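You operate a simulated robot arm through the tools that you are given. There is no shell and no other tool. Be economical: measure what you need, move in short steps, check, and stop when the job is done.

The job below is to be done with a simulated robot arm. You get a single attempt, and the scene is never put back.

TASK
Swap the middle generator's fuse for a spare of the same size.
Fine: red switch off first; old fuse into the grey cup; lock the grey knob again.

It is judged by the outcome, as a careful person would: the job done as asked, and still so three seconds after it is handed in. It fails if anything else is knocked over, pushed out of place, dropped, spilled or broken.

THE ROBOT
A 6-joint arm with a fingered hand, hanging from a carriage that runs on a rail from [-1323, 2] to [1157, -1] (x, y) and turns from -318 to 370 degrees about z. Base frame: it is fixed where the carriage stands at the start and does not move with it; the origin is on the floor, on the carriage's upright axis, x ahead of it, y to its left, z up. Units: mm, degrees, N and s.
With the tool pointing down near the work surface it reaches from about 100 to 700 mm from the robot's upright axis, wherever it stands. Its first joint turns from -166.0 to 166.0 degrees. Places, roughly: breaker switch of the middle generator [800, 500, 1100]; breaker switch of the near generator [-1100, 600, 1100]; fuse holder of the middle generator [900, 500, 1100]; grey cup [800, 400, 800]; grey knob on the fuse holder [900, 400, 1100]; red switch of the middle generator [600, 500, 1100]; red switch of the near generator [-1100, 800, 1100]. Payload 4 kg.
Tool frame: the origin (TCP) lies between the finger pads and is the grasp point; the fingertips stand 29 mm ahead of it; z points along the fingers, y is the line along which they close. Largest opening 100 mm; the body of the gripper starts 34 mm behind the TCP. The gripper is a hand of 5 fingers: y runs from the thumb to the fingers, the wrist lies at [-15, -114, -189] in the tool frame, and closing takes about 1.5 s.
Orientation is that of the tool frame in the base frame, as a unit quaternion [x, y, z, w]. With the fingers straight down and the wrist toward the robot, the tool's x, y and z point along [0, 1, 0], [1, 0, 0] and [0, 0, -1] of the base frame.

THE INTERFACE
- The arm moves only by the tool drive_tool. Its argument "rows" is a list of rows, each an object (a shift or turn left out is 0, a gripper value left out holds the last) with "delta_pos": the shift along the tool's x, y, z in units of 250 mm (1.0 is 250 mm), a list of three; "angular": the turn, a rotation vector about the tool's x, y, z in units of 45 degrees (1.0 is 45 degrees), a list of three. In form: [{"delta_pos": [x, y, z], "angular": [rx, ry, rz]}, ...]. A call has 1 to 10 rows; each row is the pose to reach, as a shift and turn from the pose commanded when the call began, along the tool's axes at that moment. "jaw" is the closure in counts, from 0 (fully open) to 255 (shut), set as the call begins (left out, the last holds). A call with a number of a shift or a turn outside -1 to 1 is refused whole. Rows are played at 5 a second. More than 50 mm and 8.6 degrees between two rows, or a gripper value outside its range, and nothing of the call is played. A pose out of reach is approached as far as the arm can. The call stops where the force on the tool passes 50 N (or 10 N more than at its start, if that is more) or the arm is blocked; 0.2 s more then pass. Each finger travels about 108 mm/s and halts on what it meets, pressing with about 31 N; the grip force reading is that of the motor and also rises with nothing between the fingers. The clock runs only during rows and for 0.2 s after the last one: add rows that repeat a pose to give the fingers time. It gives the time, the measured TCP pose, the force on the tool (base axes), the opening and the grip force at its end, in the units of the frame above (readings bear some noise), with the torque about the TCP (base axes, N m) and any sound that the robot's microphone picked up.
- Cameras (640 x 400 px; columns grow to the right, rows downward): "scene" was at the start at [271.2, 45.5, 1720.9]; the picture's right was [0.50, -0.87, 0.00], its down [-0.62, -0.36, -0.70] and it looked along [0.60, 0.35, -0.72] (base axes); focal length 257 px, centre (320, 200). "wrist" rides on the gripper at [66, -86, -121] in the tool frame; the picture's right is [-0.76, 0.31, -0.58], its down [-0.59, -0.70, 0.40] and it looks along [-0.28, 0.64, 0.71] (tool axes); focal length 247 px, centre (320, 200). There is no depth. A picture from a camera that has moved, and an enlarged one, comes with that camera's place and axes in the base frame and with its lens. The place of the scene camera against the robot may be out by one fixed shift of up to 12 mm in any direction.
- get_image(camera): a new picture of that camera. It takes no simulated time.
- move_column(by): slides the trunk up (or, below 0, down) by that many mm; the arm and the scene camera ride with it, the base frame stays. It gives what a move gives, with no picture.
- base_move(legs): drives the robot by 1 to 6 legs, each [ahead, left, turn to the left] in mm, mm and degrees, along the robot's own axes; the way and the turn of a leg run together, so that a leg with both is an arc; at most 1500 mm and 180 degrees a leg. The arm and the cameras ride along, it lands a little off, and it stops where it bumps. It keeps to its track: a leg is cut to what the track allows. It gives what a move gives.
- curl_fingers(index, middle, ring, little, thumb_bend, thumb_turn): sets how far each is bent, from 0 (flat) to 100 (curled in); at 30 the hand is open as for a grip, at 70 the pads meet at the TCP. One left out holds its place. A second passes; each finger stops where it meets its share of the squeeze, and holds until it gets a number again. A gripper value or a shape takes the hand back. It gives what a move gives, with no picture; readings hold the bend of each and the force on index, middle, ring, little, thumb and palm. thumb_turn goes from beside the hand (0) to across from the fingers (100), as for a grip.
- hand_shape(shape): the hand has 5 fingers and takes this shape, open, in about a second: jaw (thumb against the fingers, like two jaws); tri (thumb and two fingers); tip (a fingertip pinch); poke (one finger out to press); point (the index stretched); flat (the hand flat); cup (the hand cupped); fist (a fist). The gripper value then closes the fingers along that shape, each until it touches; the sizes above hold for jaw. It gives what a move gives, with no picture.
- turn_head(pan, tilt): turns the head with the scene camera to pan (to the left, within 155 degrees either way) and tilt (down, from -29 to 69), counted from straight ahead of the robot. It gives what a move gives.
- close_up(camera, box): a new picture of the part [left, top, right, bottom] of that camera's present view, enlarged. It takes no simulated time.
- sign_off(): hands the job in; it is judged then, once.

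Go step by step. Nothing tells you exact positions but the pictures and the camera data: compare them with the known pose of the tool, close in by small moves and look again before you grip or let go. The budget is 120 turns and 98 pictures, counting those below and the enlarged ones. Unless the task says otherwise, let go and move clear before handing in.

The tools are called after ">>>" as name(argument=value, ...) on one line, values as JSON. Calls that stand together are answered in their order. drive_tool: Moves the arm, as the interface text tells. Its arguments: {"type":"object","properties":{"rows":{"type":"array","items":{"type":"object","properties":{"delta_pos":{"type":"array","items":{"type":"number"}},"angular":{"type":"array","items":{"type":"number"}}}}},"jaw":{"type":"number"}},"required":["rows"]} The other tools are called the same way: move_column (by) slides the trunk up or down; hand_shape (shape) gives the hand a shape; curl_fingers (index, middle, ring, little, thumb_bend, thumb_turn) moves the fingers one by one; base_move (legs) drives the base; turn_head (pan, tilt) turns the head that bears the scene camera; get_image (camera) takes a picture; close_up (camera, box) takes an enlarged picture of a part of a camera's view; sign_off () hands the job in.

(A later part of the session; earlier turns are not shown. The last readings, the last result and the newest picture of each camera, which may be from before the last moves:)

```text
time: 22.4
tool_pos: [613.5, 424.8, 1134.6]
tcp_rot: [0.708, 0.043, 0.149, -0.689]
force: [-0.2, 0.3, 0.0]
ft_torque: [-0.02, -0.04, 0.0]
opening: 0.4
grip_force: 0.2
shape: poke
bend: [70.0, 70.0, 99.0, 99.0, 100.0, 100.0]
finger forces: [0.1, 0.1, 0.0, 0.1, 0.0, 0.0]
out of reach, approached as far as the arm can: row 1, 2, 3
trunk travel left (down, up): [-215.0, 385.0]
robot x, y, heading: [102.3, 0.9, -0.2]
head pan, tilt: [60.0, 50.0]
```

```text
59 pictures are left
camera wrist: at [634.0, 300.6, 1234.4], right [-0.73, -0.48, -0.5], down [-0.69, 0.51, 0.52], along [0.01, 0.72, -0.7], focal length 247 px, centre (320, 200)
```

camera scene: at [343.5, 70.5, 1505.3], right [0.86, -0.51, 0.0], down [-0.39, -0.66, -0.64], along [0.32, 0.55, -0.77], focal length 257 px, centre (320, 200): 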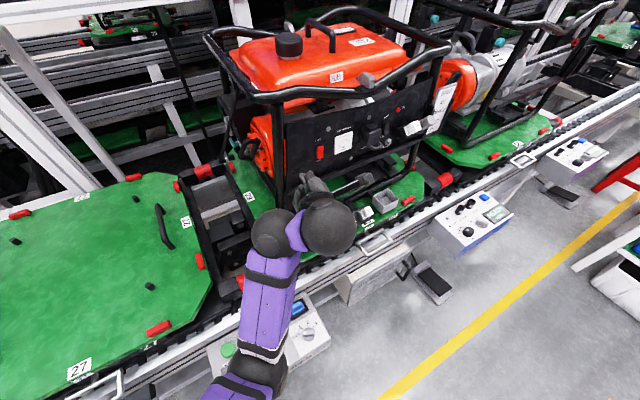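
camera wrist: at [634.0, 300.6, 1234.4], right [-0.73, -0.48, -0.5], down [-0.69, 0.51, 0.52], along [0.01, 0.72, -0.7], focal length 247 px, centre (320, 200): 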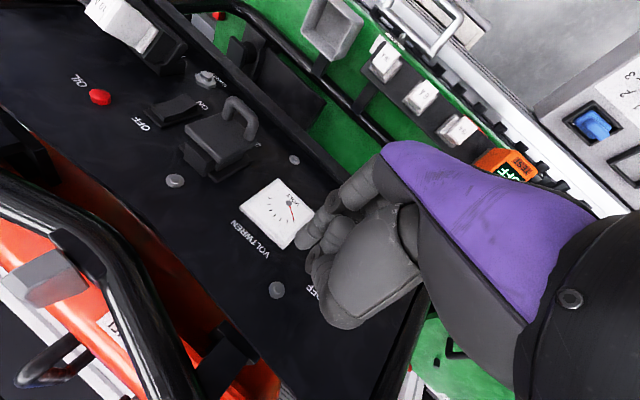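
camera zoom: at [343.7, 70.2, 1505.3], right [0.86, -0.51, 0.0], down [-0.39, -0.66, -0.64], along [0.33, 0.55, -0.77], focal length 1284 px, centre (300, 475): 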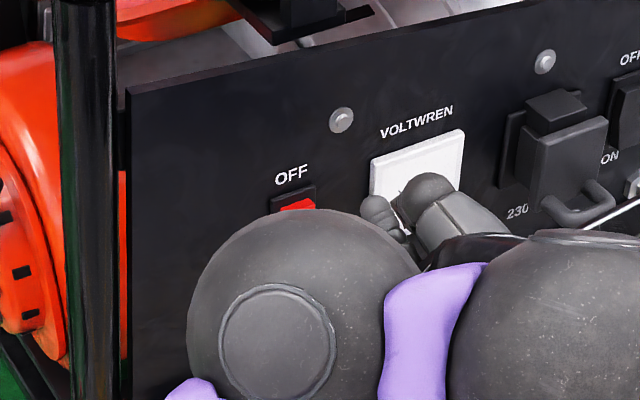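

>>> drive_tool(rows=[{"delta_pos": [0.15, 0, 0]}, {"delta_pos": [0.3, 0, -0.05]}, {"delta_pos": [0.4, 0, -0.1]}])

>>> close_up(camera="scene", box=[290, 130, 354, 170])

```text
time: 23.2
tool_pos: [659.3, 415.7, 1169.0]
tcp_rot: [0.719, 0.038, 0.16, -0.676]
force: [0.4, 0.9, -1.1]
ft_torque: [0.03, -0.01, 0.02]
opening: 0.0
grip_force: 0.0
shape: poke
bend: [70.0, 70.0, 99.0, 99.0, 100.0, 100.0]
finger forces: [0.0, 0.1, 0.0, 0.0, 0.1, 0.1]
out of reach, approached as far as the arm can: row 1, 2, 3
trunk travel left (down, up): [-215.0, 385.0]
robot x, y, heading: [100.2, 0.2, -0.4]
head pan, tilt: [60.0, 50.0]
```

```text
10.00 times, centred on (322, 150) of scene
camera zoom: at [343.5, 70.4, 1505.2], right [0.86, -0.51, 0.0], down [-0.39, -0.66, -0.64], along [0.32, 0.55, -0.77], focal length 2569 px, centre (300, 700)
```

zoom: 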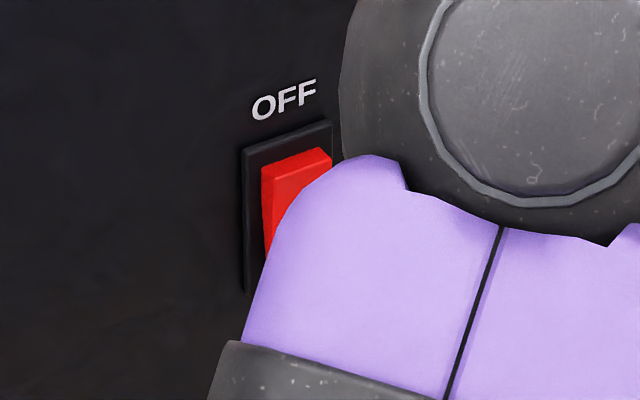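

The rocker looks flipped but is half hidden. I'll swing the carriage clockwise, which carries the hand away from the generator, then check the switch.

>>> base_move(legs=[[0, 0, -30]])

>>> turn_head(pan=95, tilt=45)

>>> get_image(camera="scene")

```text
time: 25.1
tool_pos: [791.7, 87.2, 1168.5]
tcp_rot: [0.704, -0.147, 0.326, -0.613]
force: [-1.1, -0.4, -0.5]
ft_torque: [0.0, -0.02, 0.01]
opening: 0.0
grip_force: 0.0
shape: poke
bend: [70.0, 70.0, 99.0, 99.0, 100.0, 100.0]
finger forces: [0.0, 0.0, 0.0, 0.0, 0.0, 0.0]
trunk travel left (down, up): [-215.0, 385.0]
robot x, y, heading: [103.1, 1.4, -30.1]
head pan, tilt: [60.0, 50.0]
```

```text
time: 26.1
tool_pos: [791.3, 87.9, 1168.6]
tcp_rot: [0.704, -0.147, 0.327, -0.613]
force: [-0.1, 0.4, -0.2]
ft_torque: [0.03, -0.03, 0.0]
opening: 0.4
grip_force: 0.0
shape: poke
bend: [70.0, 70.0, 99.0, 99.0, 100.0, 100.0]
finger forces: [0.0, 0.1, 0.1, 0.0, 0.0, 0.1]
trunk travel left (down, up): [-215.0, 385.0]
robot x, y, heading: [102.2, -1.5, -29.8]
head pan, tilt: [95.0, 45.0]
```

```text
57 pictures are left
camera scene: at [312.2, -20.8, 1512.2], right [0.91, -0.42, 0.0], down [-0.3, -0.64, -0.71], along [0.3, 0.64, -0.71], focal length 257 px, centre (320, 200)
```

scene: 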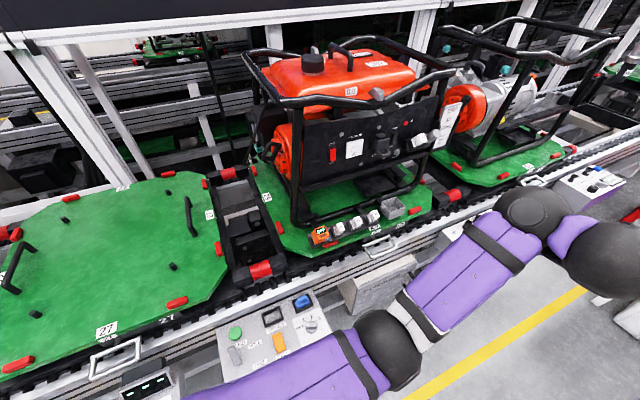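

>>> close_up(camera="scene", box=[315, 130, 379, 170])

>>> close_up(camera="scene", box=[370, 115, 450, 165])

```text
10.00 times, centred on (347, 150) of scene
camera zoom: at [312.2, -20.8, 1512.2], right [0.91, -0.42, 0.0], down [-0.3, -0.64, -0.71], along [0.3, 0.64, -0.71], focal length 2569 px, centre (50, 700)
```

zoom: 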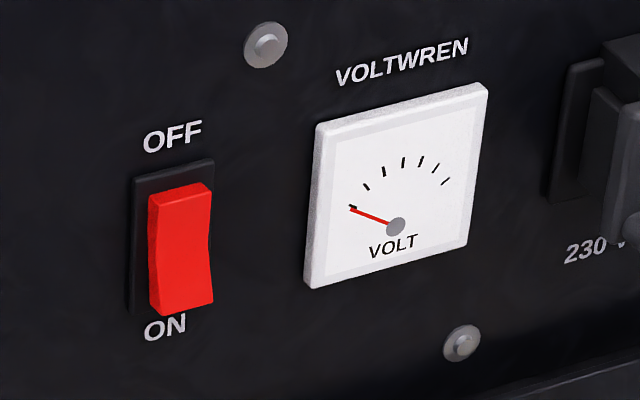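

```text
8.00 times, centred on (410, 140) of scene
camera zoom: at [312.2, -20.8, 1512.2], right [0.91, -0.42, 0.0], down [-0.3, -0.64, -0.71], along [0.3, 0.64, -0.71], focal length 2055 px, centre (-400, 680)
```

zoom: 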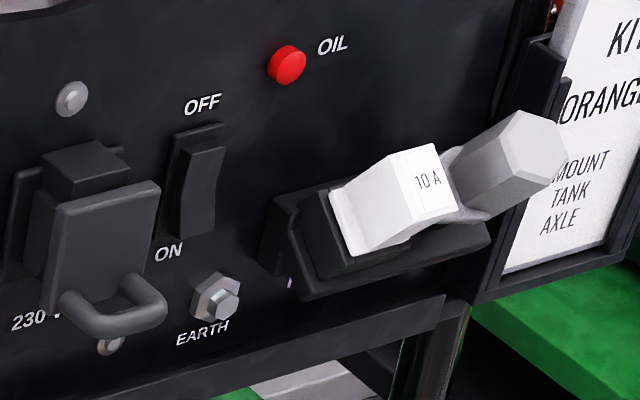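

The ridge triangulates as top 7 mm out and bottom 13 mm out, the reverse of before, so the red switch is OFF. Now I'll carry the arm (well away at y≈87) along the rail to stand more in front of the fuse holder.

>>> base_move(legs=[[431, 249, 0]])

>>> hand_shape(shape="tip")

>>> turn_head(pan=110, tilt=45)

>>> get_image(camera="scene")

```text
time: 29.0
tool_pos: [1289.9, 82.3, 1168.4]
tcp_rot: [0.704, -0.15, 0.33, -0.611]
force: [0.6, 0.0, 0.2]
ft_torque: [0.01, 0.0, 0.03]
opening: 0.0
grip_force: 0.1
shape: poke
bend: [70.0, 70.0, 99.0, 99.0, 100.0, 100.0]
finger forces: [0.1, 0.1, 0.1, 0.1, 0.0, 0.1]
trunk travel left (down, up): [-215.0, 385.0]
robot x, y, heading: [603.9, -2.4, -30.3]
head pan, tilt: [95.0, 45.0]
```

```text
time: 29.9
tool_pos: [1288.8, 81.7, 1167.5]
tcp_rot: [0.704, -0.15, 0.329, -0.611]
force: [-0.9, 0.7, 0.5]
ft_torque: [0.02, 0.03, -0.01]
opening: 99.9
grip_force: 0.0
shape: tip
bend: [30.0, 98.0, 99.0, 99.0, 30.0, 98.0]
finger forces: [0.0, 0.1, 0.0, 0.0, 0.1, 0.0]
trunk travel left (down, up): [-215.0, 385.0]
robot x, y, heading: [602.2, -1.6, -30.5]
head pan, tilt: [95.0, 45.0]
```

```text
time: 30.7
tool_pos: [1290.4, 82.5, 1168.5]
tcp_rot: [0.704, -0.15, 0.33, -0.611]
force: [1.4, -0.4, -0.3]
ft_torque: [0.0, -0.01, 0.0]
opening: 99.8
grip_force: 0.0
shape: tip
bend: [30.0, 98.0, 99.0, 99.0, 30.0, 98.0]
finger forces: [0.0, 0.0, 0.1, 0.0, 0.0, 0.0]
trunk travel left (down, up): [-215.0, 385.0]
robot x, y, heading: [601.3, -1.3, -30.3]
head pan, tilt: [110.0, 45.0]
```

```text
54 pictures are left
camera scene: at [788.9, -16.7, 1512.2], right [0.98, -0.18, 0.0], down [-0.13, -0.7, -0.71], along [0.13, 0.7, -0.71], focal length 257 px, centre (320, 200)
```

scene: 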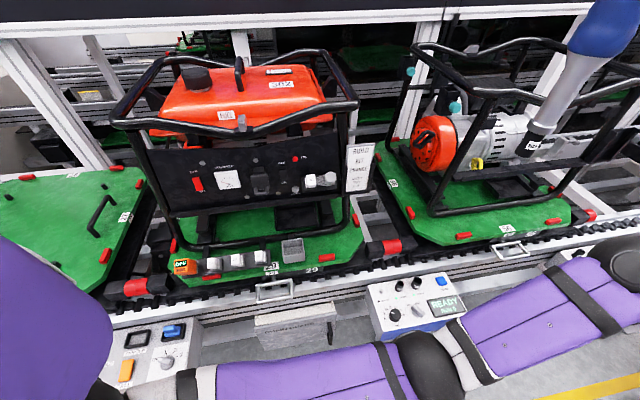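

A nice frontal view. Zoom on holder and switch, then on spares and cup.

>>> close_up(camera="scene", box=[280, 155, 360, 205])

>>> close_up(camera="scene", box=[160, 225, 320, 325])

>>> close_up(camera="scene", box=[170, 150, 250, 200])

```text
8.00 times, centred on (320, 180) of scene
camera zoom: at [788.9, -16.7, 1512.2], right [0.98, -0.18, 0.0], down [-0.13, -0.7, -0.71], along [0.13, 0.7, -0.71], focal length 2055 px, centre (320, 360)
```

zoom: 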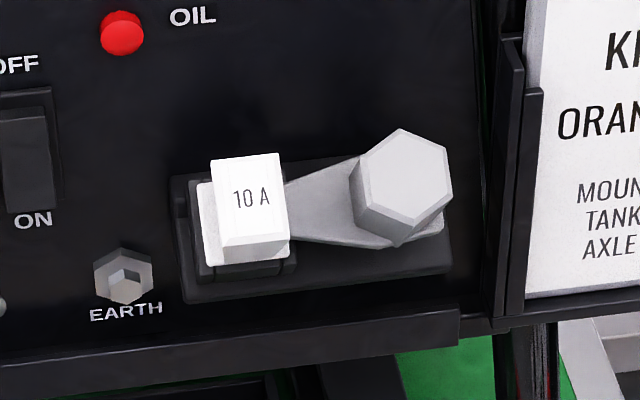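

```text
4.00 times, centred on (240, 275) of scene
camera zoom: at [788.9, -16.7, 1512.2], right [0.98, -0.18, 0.0], down [-0.13, -0.7, -0.71], along [0.13, 0.7, -0.71], focal length 1028 px, centre (640, -100)
```

zoom: 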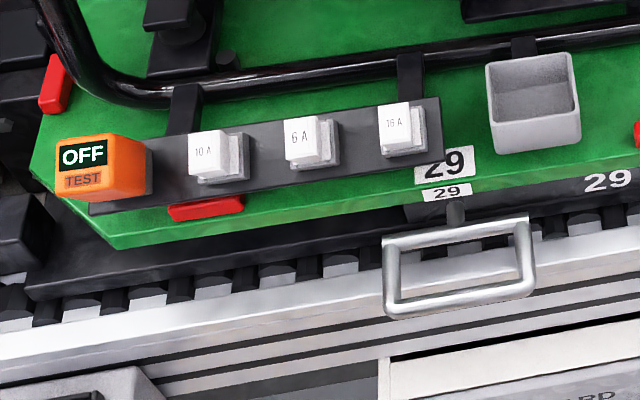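

```text
8.00 times, centred on (210, 175) of scene
camera zoom: at [788.9, -16.7, 1512.2], right [0.98, -0.18, 0.0], down [-0.13, -0.7, -0.71], along [0.13, 0.7, -0.71], focal length 2055 px, centre (1200, 400)
```

zoom: 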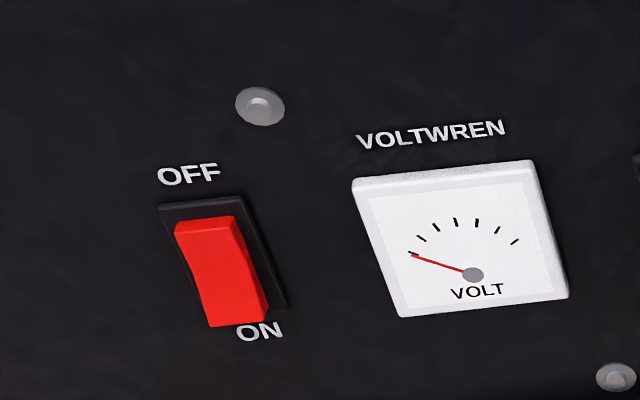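

The tapered grey tab on the knob covers the fuse's edge, so the knob must be turned about 90°. I'll move the carriage a bit more to the right (x≈720), then bring the hand in front of the holder with fingers level and wrist above.

>>> base_move(legs=[[104, 60, 0]])

>>> drive_tool(rows=[{"delta_pos": [-0.098, -0.02, -0.04], "angular": [0.017, -0.088, 0.033]}, {"delta_pos": [-0.196, -0.039, -0.08], "angular": [0.034, -0.177, 0.066]}, {"delta_pos": [-0.294, -0.058, -0.12], "angular": [0.052, -0.266, 0.1]}, {"delta_pos": [-0.392, -0.078, -0.16], "angular": [0.069, -0.354, 0.133]}, {"delta_pos": [-0.49, -0.097, -0.2], "angular": [0.086, -0.443, 0.166]}, {"delta_pos": [-0.588, -0.116, -0.24], "angular": [0.103, -0.531, 0.199]}, {"delta_pos": [-0.686, -0.136, -0.28], "angular": [0.12, -0.62, 0.232]}, {"delta_pos": [-0.784, -0.155, -0.32], "angular": [0.138, -0.708, 0.266]}, {"delta_pos": [-0.882, -0.175, -0.36], "angular": [0.155, -0.797, 0.3]}, {"delta_pos": [-0.98, -0.194, -0.4], "angular": [0.172, -0.885, 0.332]}])

>>> get_image(camera="scene")

```text
time: 31.9
tool_pos: [1409.6, 81.1, 1168.7]
tcp_rot: [0.704, -0.149, 0.329, -0.611]
force: [-0.1, -0.5, 0.3]
ft_torque: [-0.01, 0.02, -0.01]
opening: 99.9
grip_force: 0.0
shape: tip
bend: [30.0, 98.0, 99.0, 99.0, 30.0, 98.0]
finger forces: [0.0, 0.1, 0.0, 0.0, 0.1, 0.1]
trunk travel left (down, up): [-215.0, 385.0]
robot x, y, heading: [719.2, 0.3, -30.6]
head pan, tilt: [110.0, 45.0]
```

```text
time: 34.1
tool_pos: [1142.7, 352.0, 991.4]
tcp_rot: [0.735, -0.023, 0.116, -0.667]
force: [-0.1, -0.8, -0.1]
ft_torque: [0.04, -0.01, 0.01]
opening: 100.0
grip_force: 0.0
shape: tip
bend: [30.0, 98.0, 99.0, 99.0, 30.0, 98.0]
finger forces: [0.1, 0.0, 0.1, 0.0, 0.0, 0.0]
out of reach, approached as far as the arm can: row 1, 2, 3, 4, 5, 6, 7, 8, 9, 10
trunk travel left (down, up): [-215.0, 385.0]
robot x, y, heading: [719.2, -3.0, -30.5]
head pan, tilt: [110.0, 45.0]
```

```text
50 pictures are left
camera scene: at [907.3, -17.8, 1512.2], right [0.98, -0.18, 0.0], down [-0.13, -0.7, -0.71], along [0.13, 0.69, -0.71], focal length 257 px, centre (320, 200)
```

scene: 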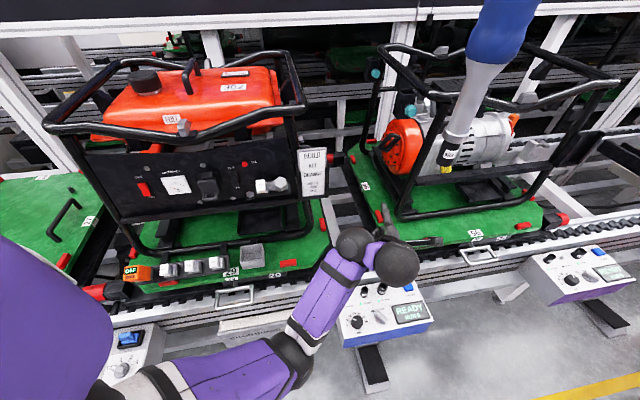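

In this roll the solver drifts away from the commanded place. I'll swing the hand clear, go back to the easy finger-down orientation, and then approach from a carriage place that suits the arm (wrist in line with the forearm).

>>> base_move(legs=[[0, 0, -30]])

>>> drive_tool(rows=[{"delta_pos": [0, 0, 0]}])

```text
time: 36.0
tool_pos: [1266.3, 86.2, 992.8]
tcp_rot: [0.703, -0.216, 0.289, -0.612]
force: [0.3, -0.6, -0.6]
ft_torque: [0.0, -0.02, 0.0]
opening: 100.0
grip_force: 0.2
shape: tip
bend: [30.0, 98.0, 99.0, 99.0, 30.0, 98.0]
finger forces: [0.0, 0.1, 0.0, 0.0, 0.0, 0.0]
trunk travel left (down, up): [-215.0, 385.0]
robot x, y, heading: [720.2, -2.9, -61.2]
head pan, tilt: [110.0, 45.0]
```

```text
time: 36.4
tool_pos: [1264.8, 85.7, 992.1]
tcp_rot: [0.703, -0.217, 0.289, -0.613]
force: [1.0, -0.7, 0.1]
ft_torque: [0.0, 0.04, 0.01]
opening: 100.2
grip_force: 0.1
shape: tip
bend: [30.0, 98.0, 99.0, 99.0, 30.0, 98.0]
finger forces: [0.1, 0.1, 0.1, 0.1, 0.0, 0.0]
trunk travel left (down, up): [-215.0, 385.0]
robot x, y, heading: [720.1, -1.6, -61.0]
head pan, tilt: [110.0, 45.0]
```

Base moves reset the commanded pose. Now roll back in two calls while lifting the hand.

>>> drive_tool(rows=[{"delta_pos": [0.02, -0.1, 0], "angular": [0, 0, -0.17]}, {"delta_pos": [0.04, -0.2, 0], "angular": [0, 0, -0.34]}, {"delta_pos": [0.06, -0.3, 0], "angular": [0, 0, -0.51]}, {"delta_pos": [0.08, -0.4, 0], "angular": [0, 0, -0.68]}, {"delta_pos": [0.1, -0.5, 0], "angular": [0, 0, -0.85]}, {"delta_pos": [0.12, -0.6, 0], "angular": [0, 0, -1.0]}])

```text
time: 37.8
tool_pos: [1280.0, 90.5, 1144.9]
tcp_rot: [0.732, 0.071, 0.502, -0.455]
force: [-0.3, 0.1, -1.0]
ft_torque: [-0.01, 0.02, -0.05]
opening: 99.7
grip_force: 0.0
shape: tip
bend: [30.0, 98.0, 99.0, 99.0, 30.0, 98.0]
finger forces: [0.0, 0.1, 0.0, 0.0, 0.1, 0.0]
trunk travel left (down, up): [-215.0, 385.0]
robot x, y, heading: [719.0, -0.5, -61.2]
head pan, tilt: [110.0, 45.0]
```

Reached exactly this time. Roll the remaining 45°, still lifting.

>>> drive_tool(rows=[{"delta_pos": [0.05, -0.04, 0], "angular": [0, 0, -0.17]}, {"delta_pos": [0.1, -0.08, -0.01], "angular": [0, 0, -0.34]}, {"delta_pos": [0.16, -0.12, -0.02], "angular": [0, 0, -0.51]}, {"delta_pos": [0.21, -0.16, -0.02], "angular": [0, 0, -0.68]}, {"delta_pos": [0.27, -0.2, -0.03], "angular": [0, 0, -0.85]}, {"delta_pos": [0.32, -0.24, -0.03], "angular": [0, 0, -1.0]}])

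```text
time: 39.2
tool_pos: [1245.2, 91.0, 1275.9]
tcp_rot: [0.654, 0.344, 0.633, -0.228]
force: [0.2, 0.5, -0.2]
ft_torque: [0.01, 0.01, 0.01]
opening: 100.2
grip_force: 0.1
shape: tip
bend: [30.0, 98.0, 99.0, 99.0, 30.0, 98.0]
finger forces: [0.0, 0.0, 0.0, 0.1, 0.0, 0.0]
out of reach, approached as far as the arm can: row 4, 5, 6
trunk travel left (down, up): [-215.0, 385.0]
robot x, y, heading: [719.3, -2.5, -61.2]
head pan, tilt: [110.0, 45.0]
```

θ = 45° roll was fully reachable, and turning that posture by +42° with the carriage at x≈546 puts the fingers exactly at the knob. I'll return to that roll, retracted by 110 mm.

>>> drive_tool(rows=[{"delta_pos": [-0.08, 0, 0], "angular": [0, 0, 0.17]}, {"delta_pos": [-0.16, 0, 0], "angular": [0, 0, 0.34]}, {"delta_pos": [-0.24, 0.02, 0], "angular": [0, 0, 0.51]}, {"delta_pos": [-0.32, 0.04, -0.1], "angular": [0, 0, 0.68]}, {"delta_pos": [-0.38, 0.06, -0.2], "angular": [0, 0, 0.85]}, {"delta_pos": [-0.4, 0.08, -0.3], "angular": [0, 0, 1.0]}, {"delta_pos": [-0.42, 0.1, -0.4], "angular": [0, 0, 1.0]}])

```text
time: 40.8
tool_pos: [1206.0, -12.2, 1181.6]
tcp_rot: [0.732, 0.069, 0.503, -0.455]
force: [-0.2, -1.1, -0.3]
ft_torque: [-0.01, -0.01, -0.03]
opening: 99.9
grip_force: 0.0
shape: tip
bend: [30.0, 98.0, 99.0, 99.0, 30.0, 98.0]
finger forces: [0.0, 0.1, 0.0, 0.0, 0.0, 0.0]
out of reach, approached as far as the arm can: row 7
trunk travel left (down, up): [-215.0, 385.0]
robot x, y, heading: [716.0, -2.3, -61.5]
head pan, tilt: [110.0, 45.0]
```

Now shift the carriage to x≈530 and turn it +42°, which should bring the hand to about (900, 320), pointing at the panel.

>>> base_move(legs=[[-89, -163, 0], [0, 0, 42]])

>>> turn_head(pan=75, tilt=45)

>>> get_image(camera="scene")

>>> get_image(camera="wrist")

```text
time: 44.3
tool_pos: [898.0, 323.5, 1180.3]
tcp_rot: [0.656, 0.332, 0.302, -0.607]
force: [0.2, 0.5, 0.5]
ft_torque: [-0.01, -0.02, -0.03]
opening: 100.0
grip_force: 0.1
shape: tip
bend: [30.0, 98.0, 99.0, 99.0, 30.0, 98.0]
finger forces: [0.1, 0.1, 0.0, 0.1, 0.0, 0.0]
trunk travel left (down, up): [-215.0, 385.0]
robot x, y, heading: [538.0, -3.9, -18.5]
head pan, tilt: [110.0, 45.0]
```

```text
time: 45.3
tool_pos: [898.7, 322.7, 1180.8]
tcp_rot: [0.656, 0.334, 0.301, -0.607]
force: [-0.4, 0.7, -0.6]
ft_torque: [0.0, 0.0, 0.02]
opening: 100.1
grip_force: 0.1
shape: tip
bend: [30.0, 98.0, 99.0, 99.0, 30.0, 98.0]
finger forces: [0.1, 0.1, 0.1, 0.1, 0.0, 0.1]
trunk travel left (down, up): [-215.0, 385.0]
robot x, y, heading: [533.7, 2.2, -18.4]
head pan, tilt: [75.0, 45.0]
```

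```text
49 pictures are left
camera scene: at [769.4, 10.1, 1512.2], right [0.84, -0.55, 0.0], down [-0.39, -0.59, -0.71], along [0.39, 0.59, -0.71], focal length 257 px, centre (320, 200)
```

scene: 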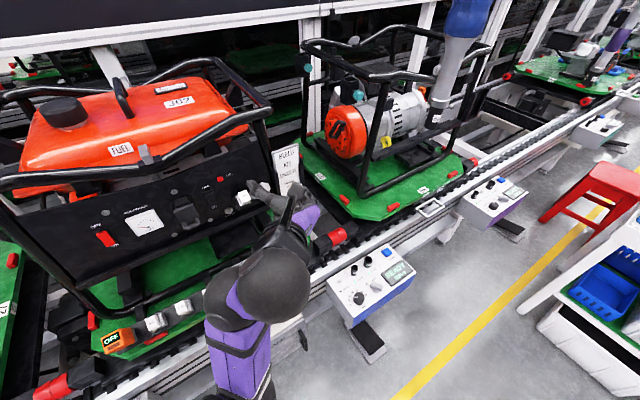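

```text
48 pictures are left
camera wrist: at [869.8, 210.5, 1293.5], right [-0.2, -0.64, -0.74], down [-0.92, 0.39, -0.08], along [0.34, 0.66, -0.67], focal length 247 px, centre (320, 200)
```

wrist: 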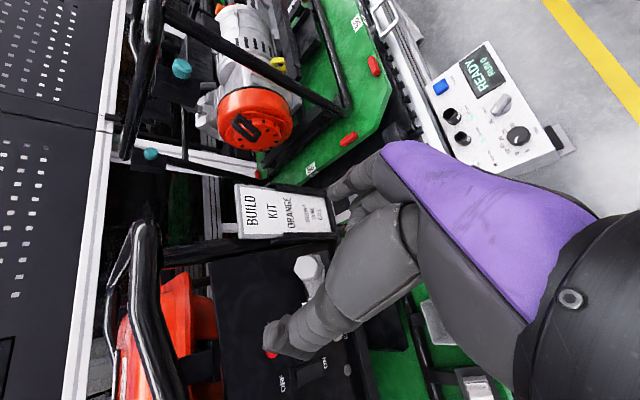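

The hand is in place with the pointing axis true. Zoom on the knob for its hex orientation and the clearances.

>>> close_up(camera="wrist", box=[220, 220, 380, 320])

>>> close_up(camera="scene", box=[210, 150, 338, 230])

```text
4.00 times, centred on (300, 270) of wrist
camera zoom: at [869.8, 210.5, 1293.5], right [-0.2, -0.64, -0.74], down [-0.92, 0.39, -0.08], along [0.34, 0.66, -0.67], focal length 988 px, centre (400, -80)
```

zoom: 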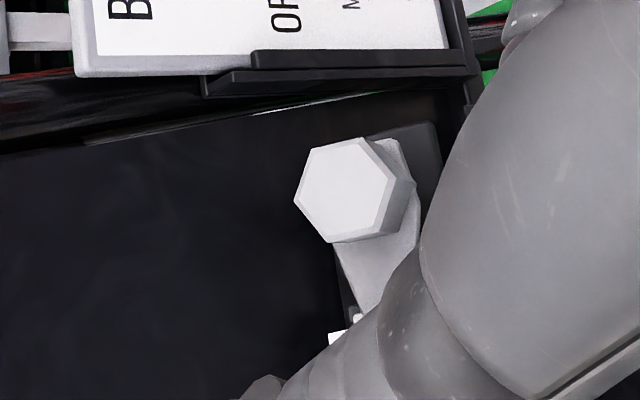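

```text
5.00 times, centred on (274, 190) of scene
camera zoom: at [769.4, 10.1, 1512.2], right [0.84, -0.55, 0.0], down [-0.39, -0.59, -0.71], along [0.39, 0.59, -0.71], focal length 1284 px, centre (550, 250)
```

zoom: 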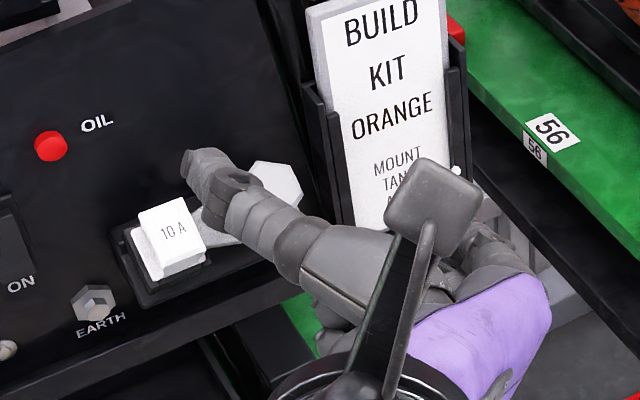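

Flats are on the ±x sides, vertices up and down; knob centre ≈ (898, 440, 1110), 28 mm across. I'll test how far I can roll clockwise here while retracted, lowering to the knob height with the fingers partly closed.

>>> drive_tool(jaw=110, rows=[{"delta_pos": [-0.04, 0.03, 0], "angular": [0, 0, 0.17]}, {"delta_pos": [-0.08, 0.06, 0.01], "angular": [0, 0, 0.34]}, {"delta_pos": [-0.12, 0.09, 0.01], "angular": [0, 0, 0.51]}, {"delta_pos": [-0.16, 0.12, 0.02], "angular": [0, 0, 0.68]}, {"delta_pos": [-0.2, 0.15, 0.02], "angular": [0, 0, 0.85]}, {"delta_pos": [-0.224, 0.167, 0.024], "angular": [0, 0, 1.0]}])

```text
time: 46.7
tool_pos: [869.7, 412.5, 1033.5]
tcp_rot: [0.732, 0.052, 0.076, -0.675]
force: [0.7, 0.7, 0.4]
ft_torque: [0.0, 0.02, 0.02]
opening: 56.9
grip_force: 0.0
shape: tip
bend: [45.0, 98.0, 99.0, 99.0, 30.0, 100.0]
finger forces: [0.0, 0.0, 0.0, 0.0, 0.0, 0.0]
out of reach, approached as far as the arm can: row 1, 2, 3, 4, 5, 6
trunk travel left (down, up): [-215.0, 385.0]
robot x, y, heading: [534.1, -1.2, -18.3]
head pan, tilt: [75.0, 45.0]
```

Evidence suggests the wrist bends only ~50° off the forearm, so the carriage should stand closer beneath the target's x. Swing clear, then move the carriage to x≈690.

>>> base_move(legs=[[0, 0, -40], [82, 133, 0]])

```text
time: 50.0
tool_pos: [1214.5, 89.5, 1033.3]
tcp_rot: [0.703, -0.209, 0.309, -0.605]
force: [-0.2, 1.1, -0.4]
ft_torque: [-0.04, 0.01, 0.01]
opening: 57.0
grip_force: 0.2
shape: tip
bend: [45.0, 98.0, 99.0, 99.0, 30.0, 100.0]
finger forces: [0.0, 0.0, 0.0, 0.0, 0.1, 0.1]
trunk travel left (down, up): [-215.0, 385.0]
robot x, y, heading: [686.8, 2.3, -59.4]
head pan, tilt: [75.0, 45.0]
```

Now shape the posture here: shorten, lift, and roll to θ≈-60°.

>>> drive_tool(rows=[{"delta_pos": [-0.077, -0.071, -0.074], "angular": [0, 0, -0.094]}, {"delta_pos": [-0.154, -0.142, -0.149], "angular": [0, 0, -0.187]}, {"delta_pos": [-0.23, -0.214, -0.223], "angular": [0, 0, -0.28]}, {"delta_pos": [-0.307, -0.285, -0.298], "angular": [0, 0, -0.374]}, {"delta_pos": [-0.384, -0.356, -0.372], "angular": [0, 0, -0.467]}, {"delta_pos": [-0.384, -0.356, -0.372], "angular": [0, 0, -0.467]}])

```text
time: 51.4
tool_pos: [1134.7, 107.4, 1096.0]
tcp_rot: [0.73, -0.075, 0.412, -0.54]
force: [0.2, 0.6, 0.5]
ft_torque: [-0.01, 0.05, 0.02]
opening: 56.8
grip_force: 0.0
shape: tip
bend: [45.0, 98.0, 99.0, 99.0, 30.0, 100.0]
finger forces: [0.1, 0.0, 0.0, 0.1, 0.1, 0.0]
out of reach, approached as far as the arm can: row 4, 5, 6
trunk travel left (down, up): [-215.0, 385.0]
robot x, y, heading: [689.3, 1.6, -59.4]
head pan, tilt: [75.0, 45.0]
```

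Inner reach limit found (wrist needs ≥~290 mm radius). A hand azimuth of about 60° with the carriage at x≈441 fits everything; I'll set that posture here before swinging in.

>>> drive_tool(rows=[{"delta_pos": [0.06, 0.007, 0.08], "angular": [-0.05, 0.084, 0.008]}, {"delta_pos": [0.12, 0.014, 0.16], "angular": [-0.1, 0.168, 0.016]}, {"delta_pos": [0.178, 0.021, 0.242], "angular": [-0.154, 0.251, 0.023]}, {"delta_pos": [0.178, 0.021, 0.242], "angular": [-0.154, 0.251, 0.023]}])

```text
time: 52.4
tool_pos: [1208.8, 122.9, 1111.9]
tcp_rot: [0.716, -0.16, 0.473, -0.488]
force: [0.4, 0.5, 0.0]
ft_torque: [0.04, -0.02, 0.05]
opening: 56.8
grip_force: 0.1
shape: tip
bend: [45.0, 98.0, 99.0, 99.0, 30.0, 100.0]
finger forces: [0.0, 0.1, 0.1, 0.1, 0.0, 0.0]
trunk travel left (down, up): [-215.0, 385.0]
robot x, y, heading: [690.8, 2.1, -59.2]
head pan, tilt: [75.0, 45.0]
```

Fully reachable. Now carry it to x≈439 and swing +26.7°, giving a pre-approach about 100 mm before the knob.

>>> base_move(legs=[[-129, -216, 0], [0, 0, 26.7]])

>>> turn_head(pan=92, tilt=38)

>>> get_image(camera="scene")

>>> get_image(camera="wrist")

```text
time: 55.6
tool_pos: [846.6, 344.6, 1109.9]
tcp_rot: [0.733, 0.01, 0.348, -0.584]
force: [-0.7, -0.3, 0.7]
ft_torque: [0.04, -0.01, -0.04]
opening: 57.2
grip_force: 0.0
shape: tip
bend: [45.0, 98.0, 99.0, 99.0, 30.0, 100.0]
finger forces: [0.0, 0.0, 0.0, 0.0, 0.0, 0.0]
trunk travel left (down, up): [-215.0, 385.0]
robot x, y, heading: [437.6, 2.1, -32.9]
head pan, tilt: [75.0, 45.0]
```

```text
time: 56.4
tool_pos: [846.3, 343.2, 1111.4]
tcp_rot: [0.733, 0.009, 0.349, -0.584]
force: [-1.0, -0.2, 0.3]
ft_torque: [0.02, -0.02, 0.05]
opening: 57.1
grip_force: 0.1
shape: tip
bend: [45.0, 98.0, 99.0, 99.0, 30.0, 100.0]
finger forces: [0.0, 0.1, 0.0, 0.0, 0.0, 0.0]
trunk travel left (down, up): [-215.0, 385.0]
robot x, y, heading: [437.7, -0.4, -32.7]
head pan, tilt: [92.0, 38.0]
```

```text
45 pictures are left
camera scene: at [652.2, -29.1, 1522.4], right [0.86, -0.51, 0.0], down [-0.31, -0.53, -0.79], along [0.4, 0.68, -0.62], focal length 257 px, centre (320, 200)
```

scene: 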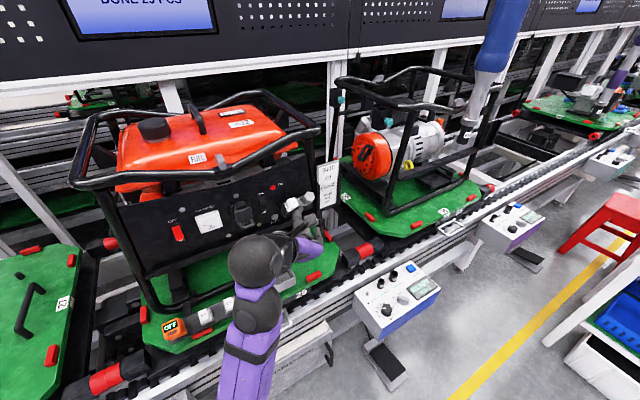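

```text
44 pictures are left
camera wrist: at [800.2, 240.4, 1226.2], right [-0.73, -0.3, -0.61], down [-0.54, 0.8, 0.26], along [0.41, 0.52, -0.75], focal length 247 px, centre (320, 200)
```

wrist: 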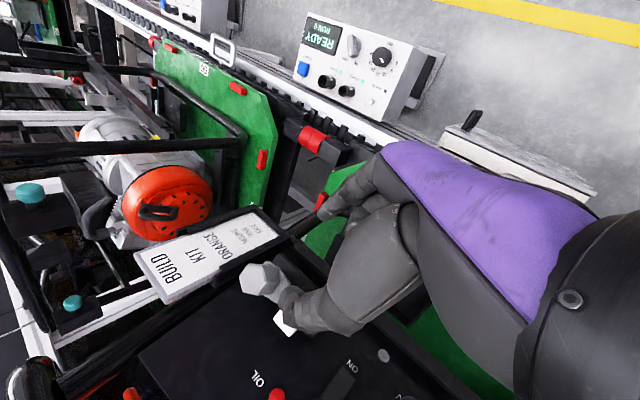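

>>> close_up(camera="wrist", box=[200, 200, 400, 325])

>>> close_up(camera="scene", box=[250, 170, 350, 232])

```text
3.20 times, centred on (300, 262) of wrist
camera zoom: at [800.2, 240.4, 1226.2], right [-0.73, -0.3, -0.61], down [-0.54, 0.8, 0.26], along [0.41, 0.52, -0.75], focal length 790 px, centre (384, 0)
```

zoom: 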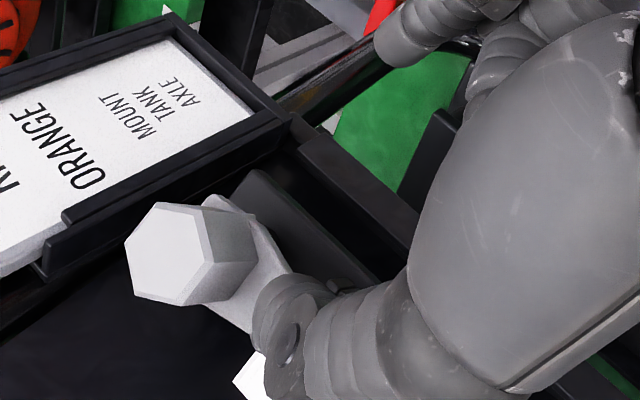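

```text
6.40 times, centred on (300, 201) of scene
camera zoom: at [652.2, -29.1, 1522.4], right [0.86, -0.51, 0.0], down [-0.31, -0.53, -0.79], along [0.4, 0.68, -0.62], focal length 1644 px, centre (448, 194)
```

zoom: 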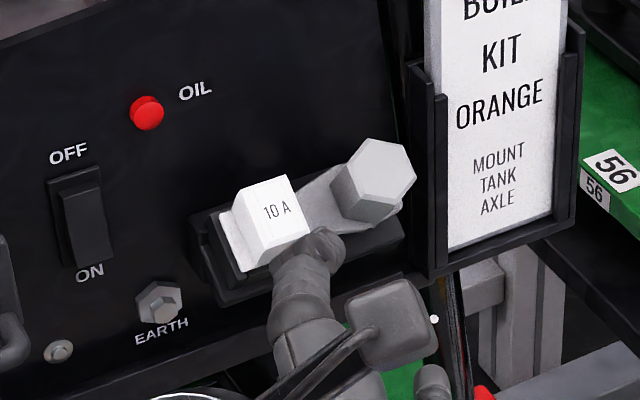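

Knob by wrist camera: (899, 440, 1108), consistent. Fingers straddle the line to it (thumb upper-left, index lower-right). Approach so the tips overlap the knob by ~12 mm.

>>> drive_tool(rows=[{"delta_pos": [-0.016, -0.033, 0.08]}, {"delta_pos": [-0.016, -0.033, 0.16]}, {"delta_pos": [-0.016, -0.033, 0.24]}, {"delta_pos": [-0.016, -0.033, 0.3]}, {"delta_pos": [-0.016, -0.033, 0.34]}])

>>> close_up(camera="wrist", box=[240, 160, 400, 260])

>>> close_up(camera="scene", box=[250, 170, 350, 232])

```text
time: 57.6
tool_pos: [881.8, 421.3, 1111.0]
tcp_rot: [0.733, 0.009, 0.347, -0.585]
force: [0.1, 0.2, -0.2]
ft_torque: [-0.02, 0.02, 0.01]
opening: 57.1
grip_force: 0.0
shape: tip
bend: [45.0, 98.0, 99.0, 99.0, 30.0, 100.0]
finger forces: [0.0, 0.0, 0.1, 0.1, 0.1, 0.0]
trunk travel left (down, up): [-215.0, 385.0]
robot x, y, heading: [440.0, 2.1, -32.8]
head pan, tilt: [92.0, 38.0]
```

```text
4.00 times, centred on (320, 210) of wrist
camera zoom: at [836.2, 317.4, 1226.0], right [-0.73, -0.3, -0.61], down [-0.54, 0.8, 0.26], along [0.41, 0.52, -0.75], focal length 988 px, centre (320, 160)
```

zoom: 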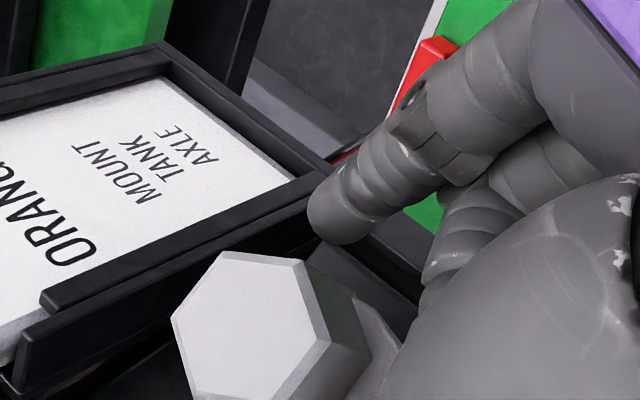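

```text
6.40 times, centred on (300, 201) of scene
camera zoom: at [652.2, -29.0, 1522.4], right [0.86, -0.51, 0.0], down [-0.31, -0.53, -0.79], along [0.4, 0.68, -0.62], focal length 1644 px, centre (448, 194)
```

zoom: 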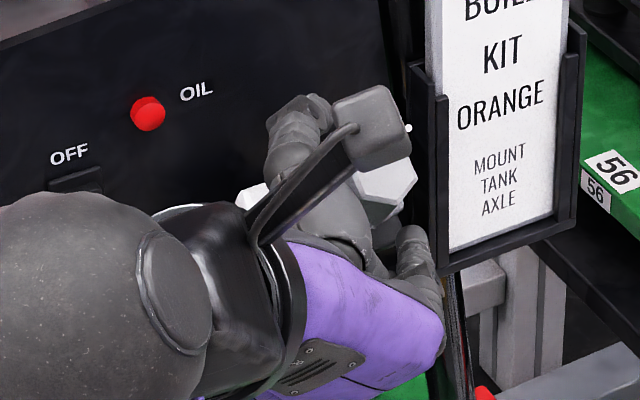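

Index tip is just beyond the knob's lower right; thumb at upper left. Small centring shift and 7 mm forward, then close on it.

>>> drive_tool(rows=[{"delta_pos": [0.011, 0.016, 0.015]}, {"delta_pos": [0.011, 0.016, 0.03]}])

>>> drive_tool(jaw=255, rows=[{}, {}, {}, {}, {}, {}])

>>> close_up(camera="wrist", box=[240, 160, 400, 260])

```text
time: 58.2
tool_pos: [889.7, 423.8, 1108.5]
tcp_rot: [0.734, 0.01, 0.345, -0.585]
force: [-0.9, -0.3, 0.3]
ft_torque: [0.02, -0.02, -0.03]
opening: 57.1
grip_force: 0.1
shape: tip
bend: [45.0, 98.0, 99.0, 99.0, 30.0, 100.0]
finger forces: [0.0, 0.2, 0.0, 0.0, 0.0, 0.0]
trunk travel left (down, up): [-215.0, 385.0]
robot x, y, heading: [442.6, -2.4, -32.8]
head pan, tilt: [92.0, 38.0]
```

```text
time: 59.6
tool_pos: [889.7, 424.9, 1108.6]
tcp_rot: [0.734, 0.01, 0.345, -0.585]
force: [4.4, 3.4, 1.5]
ft_torque: [-0.27, 0.05, -0.18]
opening: 28.6
grip_force: 30.7
shape: tip
bend: [57.0, 100.0, 100.0, 100.0, 46.0, 100.0]
finger forces: [22.7, 0.0, 0.0, 0.0, 27.5, 0.0]
trunk travel left (down, up): [-215.0, 385.0]
robot x, y, heading: [438.8, 0.4, -32.8]
head pan, tilt: [92.0, 38.0]
```

```text
4.00 times, centred on (320, 210) of wrist
camera zoom: at [845.2, 321.3, 1224.1], right [-0.73, -0.3, -0.61], down [-0.55, 0.8, 0.26], along [0.4, 0.53, -0.75], focal length 988 px, centre (320, 160)
```

zoom: 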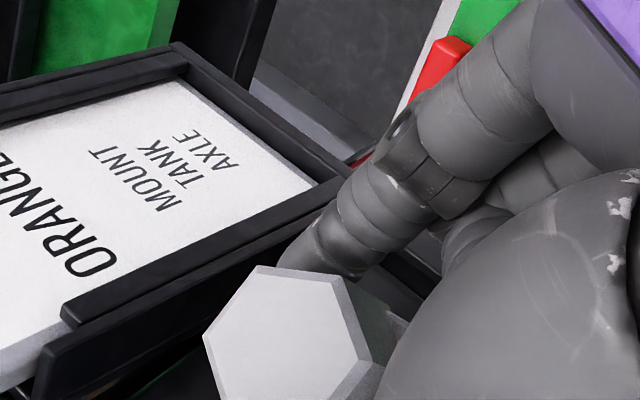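

Gripped on the flats (28.6 mm). I'll turn clockwise about the knob axis, first 15°, watching the torque.

>>> drive_tool(rows=[{"delta_pos": [0.005, -0.004, 0.001], "angular": [-0.065, -0.053, 0.144]}, {"delta_pos": [0.01, -0.008, 0.002], "angular": [-0.13, -0.105, 0.289]}])

>>> close_up(camera="wrist", box=[240, 160, 400, 260])

```text
time: 60.2
tool_pos: [893.6, 425.8, 1112.0]
tcp_rot: [0.772, -0.067, 0.249, -0.581]
force: [9.4, 2.3, 1.2]
ft_torque: [-0.19, -0.26, -0.24]
opening: 29.0
grip_force: 31.1
shape: tip
bend: [57.0, 100.0, 100.0, 100.0, 73.0, 100.0]
finger forces: [28.0, 0.0, 0.0, 0.0, 25.7, 0.0]
trunk travel left (down, up): [-215.0, 385.0]
robot x, y, heading: [437.9, 0.4, -32.4]
head pan, tilt: [92.0, 38.0]
```

```text
4.00 times, centred on (320, 210) of wrist
camera zoom: at [878.4, 321.6, 1234.4], right [-0.87, -0.3, -0.4], down [-0.46, 0.8, 0.39], along [0.2, 0.52, -0.83], focal length 988 px, centre (320, 160)
```

zoom: 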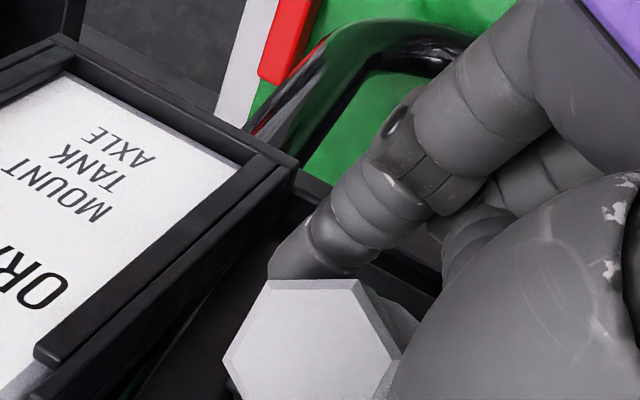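

The knob turns with the hand at low torque. Continue another 30°.

>>> drive_tool(rows=[{"delta_pos": [0.004, -0.003, 0.001], "angular": [-0.065, -0.053, 0.144]}, {"delta_pos": [0.008, -0.005, 0.002], "angular": [-0.13, -0.105, 0.289]}, {"delta_pos": [0.012, -0.008, 0.003], "angular": [-0.195, -0.158, 0.433]}, {"delta_pos": [0.017, -0.01, 0.004], "angular": [-0.259, -0.211, 0.577]}])

>>> close_up(camera="wrist", box=[200, 160, 400, 285])

>>> close_up(camera="scene", box=[250, 170, 350, 232])

```text
time: 60.9
tool_pos: [904.2, 432.0, 1098.7]
tcp_rot: [0.8, -0.157, 0.13, -0.564]
force: [-10.2, -31.5, 12.9]
ft_torque: [-0.11, -0.05, 0.98]
opening: 17.9
grip_force: 31.2
shape: tip
bend: [74.0, 100.0, 100.0, 100.0, 41.0, 100.0]
finger forces: [21.9, 26.7, 0.0, 23.0, 37.2, 0.0]
out of reach, approached as far as the arm can: row 2, 3
trunk travel left (down, up): [-215.0, 385.0]
robot x, y, heading: [438.6, 0.7, -33.1]
head pan, tilt: [92.0, 38.0]
stopped in row 3: the force on the tool passed its limit at 68 N (the readings are from after the stop); the commanded pose is now the measured one
```

```text
3.20 times, centred on (300, 222) of wrist
camera zoom: at [927.6, 328.3, 1220.8], right [-0.95, -0.29, -0.12], down [-0.31, 0.8, 0.51], along [-0.05, 0.53, -0.85], focal length 790 px, centre (384, 128)
```

zoom: 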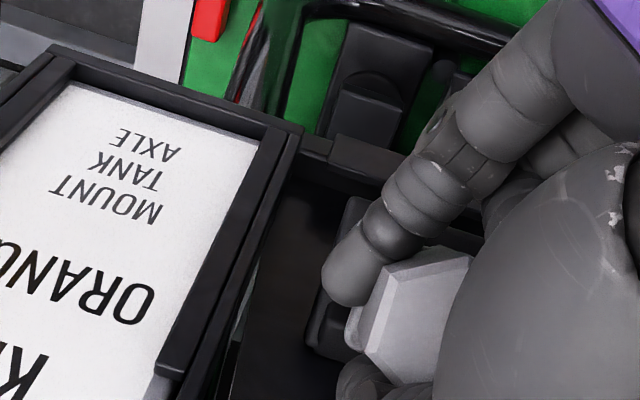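

```text
6.40 times, centred on (300, 201) of scene
camera zoom: at [651.2, -32.2, 1522.5], right [0.86, -0.51, 0.0], down [-0.32, -0.53, -0.79], along [0.4, 0.67, -0.62], focal length 1644 px, centre (448, 194)
```

zoom: 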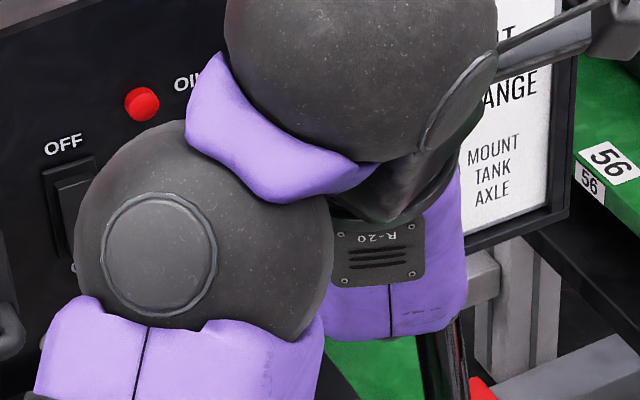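

The turn ran into the reach limit and curled fingers pressed the fuse. Release and back straight out, then look at the knob's angle.

>>> drive_tool(jaw=90, rows=[{}, {}, {"delta_pos": [0, 0, -0.02]}, {"delta_pos": [0, 0, -0.06]}, {"delta_pos": [0, 0, -0.15]}, {"delta_pos": [0, 0, -0.25]}, {"delta_pos": [0, 0, -0.35]}])

>>> close_up(camera="wrist", box=[160, 160, 400, 310])

```text
time: 62.5
tool_pos: [898.9, 411.3, 1071.0]
tcp_rot: [0.796, -0.155, 0.136, -0.569]
force: [8.2, 1.4, 6.8]
ft_torque: [0.01, 0.3, -0.11]
opening: 67.2
grip_force: 0.0
shape: tip
bend: [43.0, 98.0, 99.0, 100.0, 30.0, 92.0]
finger forces: [0.0, 0.0, 0.1, 0.0, 9.5, 0.0]
out of reach, approached as far as the arm can: row 3, 4, 5, 6, 7
trunk travel left (down, up): [-215.0, 385.0]
robot x, y, heading: [442.5, 0.2, -32.7]
head pan, tilt: [92.0, 38.0]
```

```text
2.67 times, centred on (280, 235) of wrist
camera zoom: at [919.9, 307.2, 1193.1], right [-0.95, -0.29, -0.14], down [-0.32, 0.79, 0.52], along [-0.04, 0.53, -0.84], focal length 659 px, centre (427, 107)
```

zoom: 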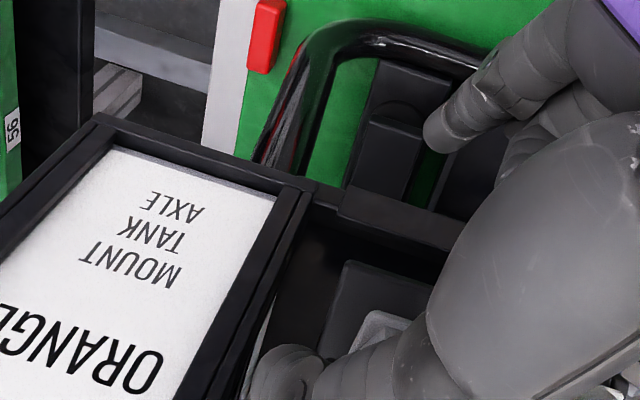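

Lift slightly with the trunk to free the thumb from the knob, then unroll while retreating.

>>> move_column(by=26)

>>> drive_tool(rows=[{"delta_pos": [-0.018, 0.011, -0.08], "angular": [0.054, 0.04, -0.115]}, {"delta_pos": [-0.035, 0.022, -0.16], "angular": [0.107, 0.081, -0.23]}, {"delta_pos": [-0.053, 0.034, -0.24], "angular": [0.16, 0.122, -0.345]}, {"delta_pos": [-0.071, 0.045, -0.323], "angular": [0.214, 0.162, -0.46]}, {"delta_pos": [-0.071, 0.045, -0.323], "angular": [0.268, 0.203, -0.576]}])

>>> get_image(camera="wrist")

>>> close_up(camera="scene", box=[250, 160, 350, 222])

```text
time: 63.2
tool_pos: [897.9, 410.1, 1095.9]
tcp_rot: [0.797, -0.155, 0.134, -0.568]
force: [1.4, 0.5, 0.9]
ft_torque: [0.02, -0.01, -0.05]
opening: 64.8
grip_force: 0.0
shape: tip
bend: [43.0, 98.0, 99.0, 100.0, 30.0, 99.0]
finger forces: [0.0, 0.0, 0.1, 0.0, 1.6, 0.0]
trunk travel left (down, up): [-241.0, 359.0]
robot x, y, heading: [437.2, 4.3, -32.8]
head pan, tilt: [92.0, 38.0]
```

```text
time: 64.5
tool_pos: [849.7, 343.9, 1110.8]
tcp_rot: [0.735, -0.002, 0.336, -0.588]
force: [-0.2, 0.1, 0.9]
ft_torque: [0.02, 0.0, -0.01]
opening: 64.8
grip_force: 0.0
shape: tip
bend: [43.0, 98.0, 99.0, 100.0, 30.0, 99.0]
finger forces: [0.0, 0.0, 0.0, 0.1, 0.0, 0.1]
trunk travel left (down, up): [-241.0, 359.0]
robot x, y, heading: [437.4, -0.9, -32.5]
head pan, tilt: [92.0, 38.0]
```

```text
34 pictures are left
camera wrist: at [805.7, 239.9, 1226.5], right [-0.75, -0.29, -0.59], down [-0.53, 0.8, 0.29], along [0.39, 0.53, -0.75], focal length 247 px, centre (320, 200)
```

wrist: 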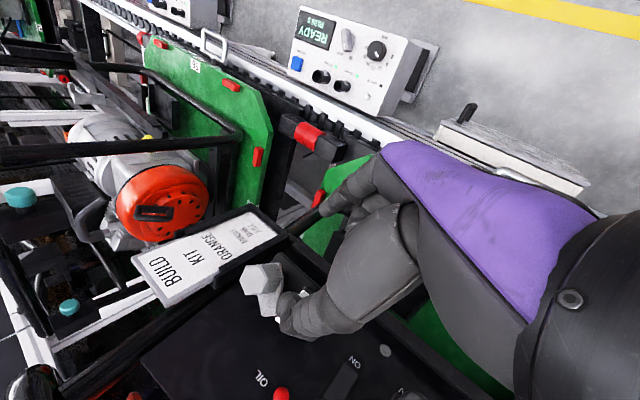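

```text
6.40 times, centred on (300, 191) of scene
camera zoom: at [651.9, -29.4, 1548.4], right [0.86, -0.51, 0.0], down [-0.32, -0.53, -0.79], along [0.4, 0.68, -0.62], focal length 1644 px, centre (448, 258)
```

zoom: 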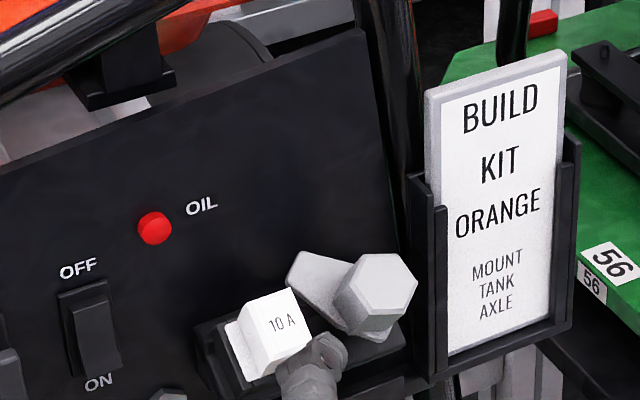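

The knob's tab has swung up about 50°. I'd like it near 90° to be clearly unlocked; check the hex orientation for a second grip.

>>> close_up(camera="wrist", box=[215, 230, 345, 311])

```text
4.92 times, centred on (280, 270) of wrist
camera zoom: at [805.7, 239.9, 1226.5], right [-0.75, -0.29, -0.59], down [-0.53, 0.8, 0.29], along [0.39, 0.53, -0.75], focal length 1216 px, centre (517, -147)
```

zoom: 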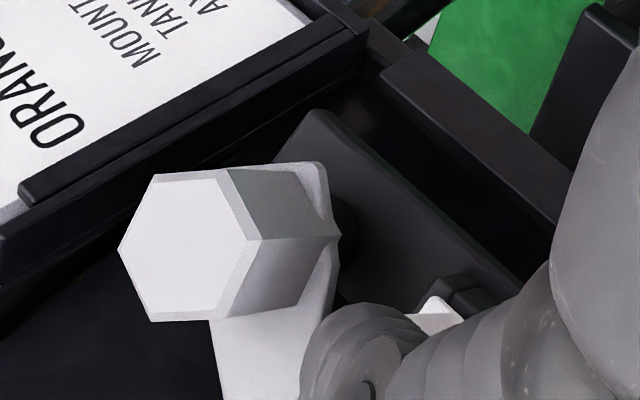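

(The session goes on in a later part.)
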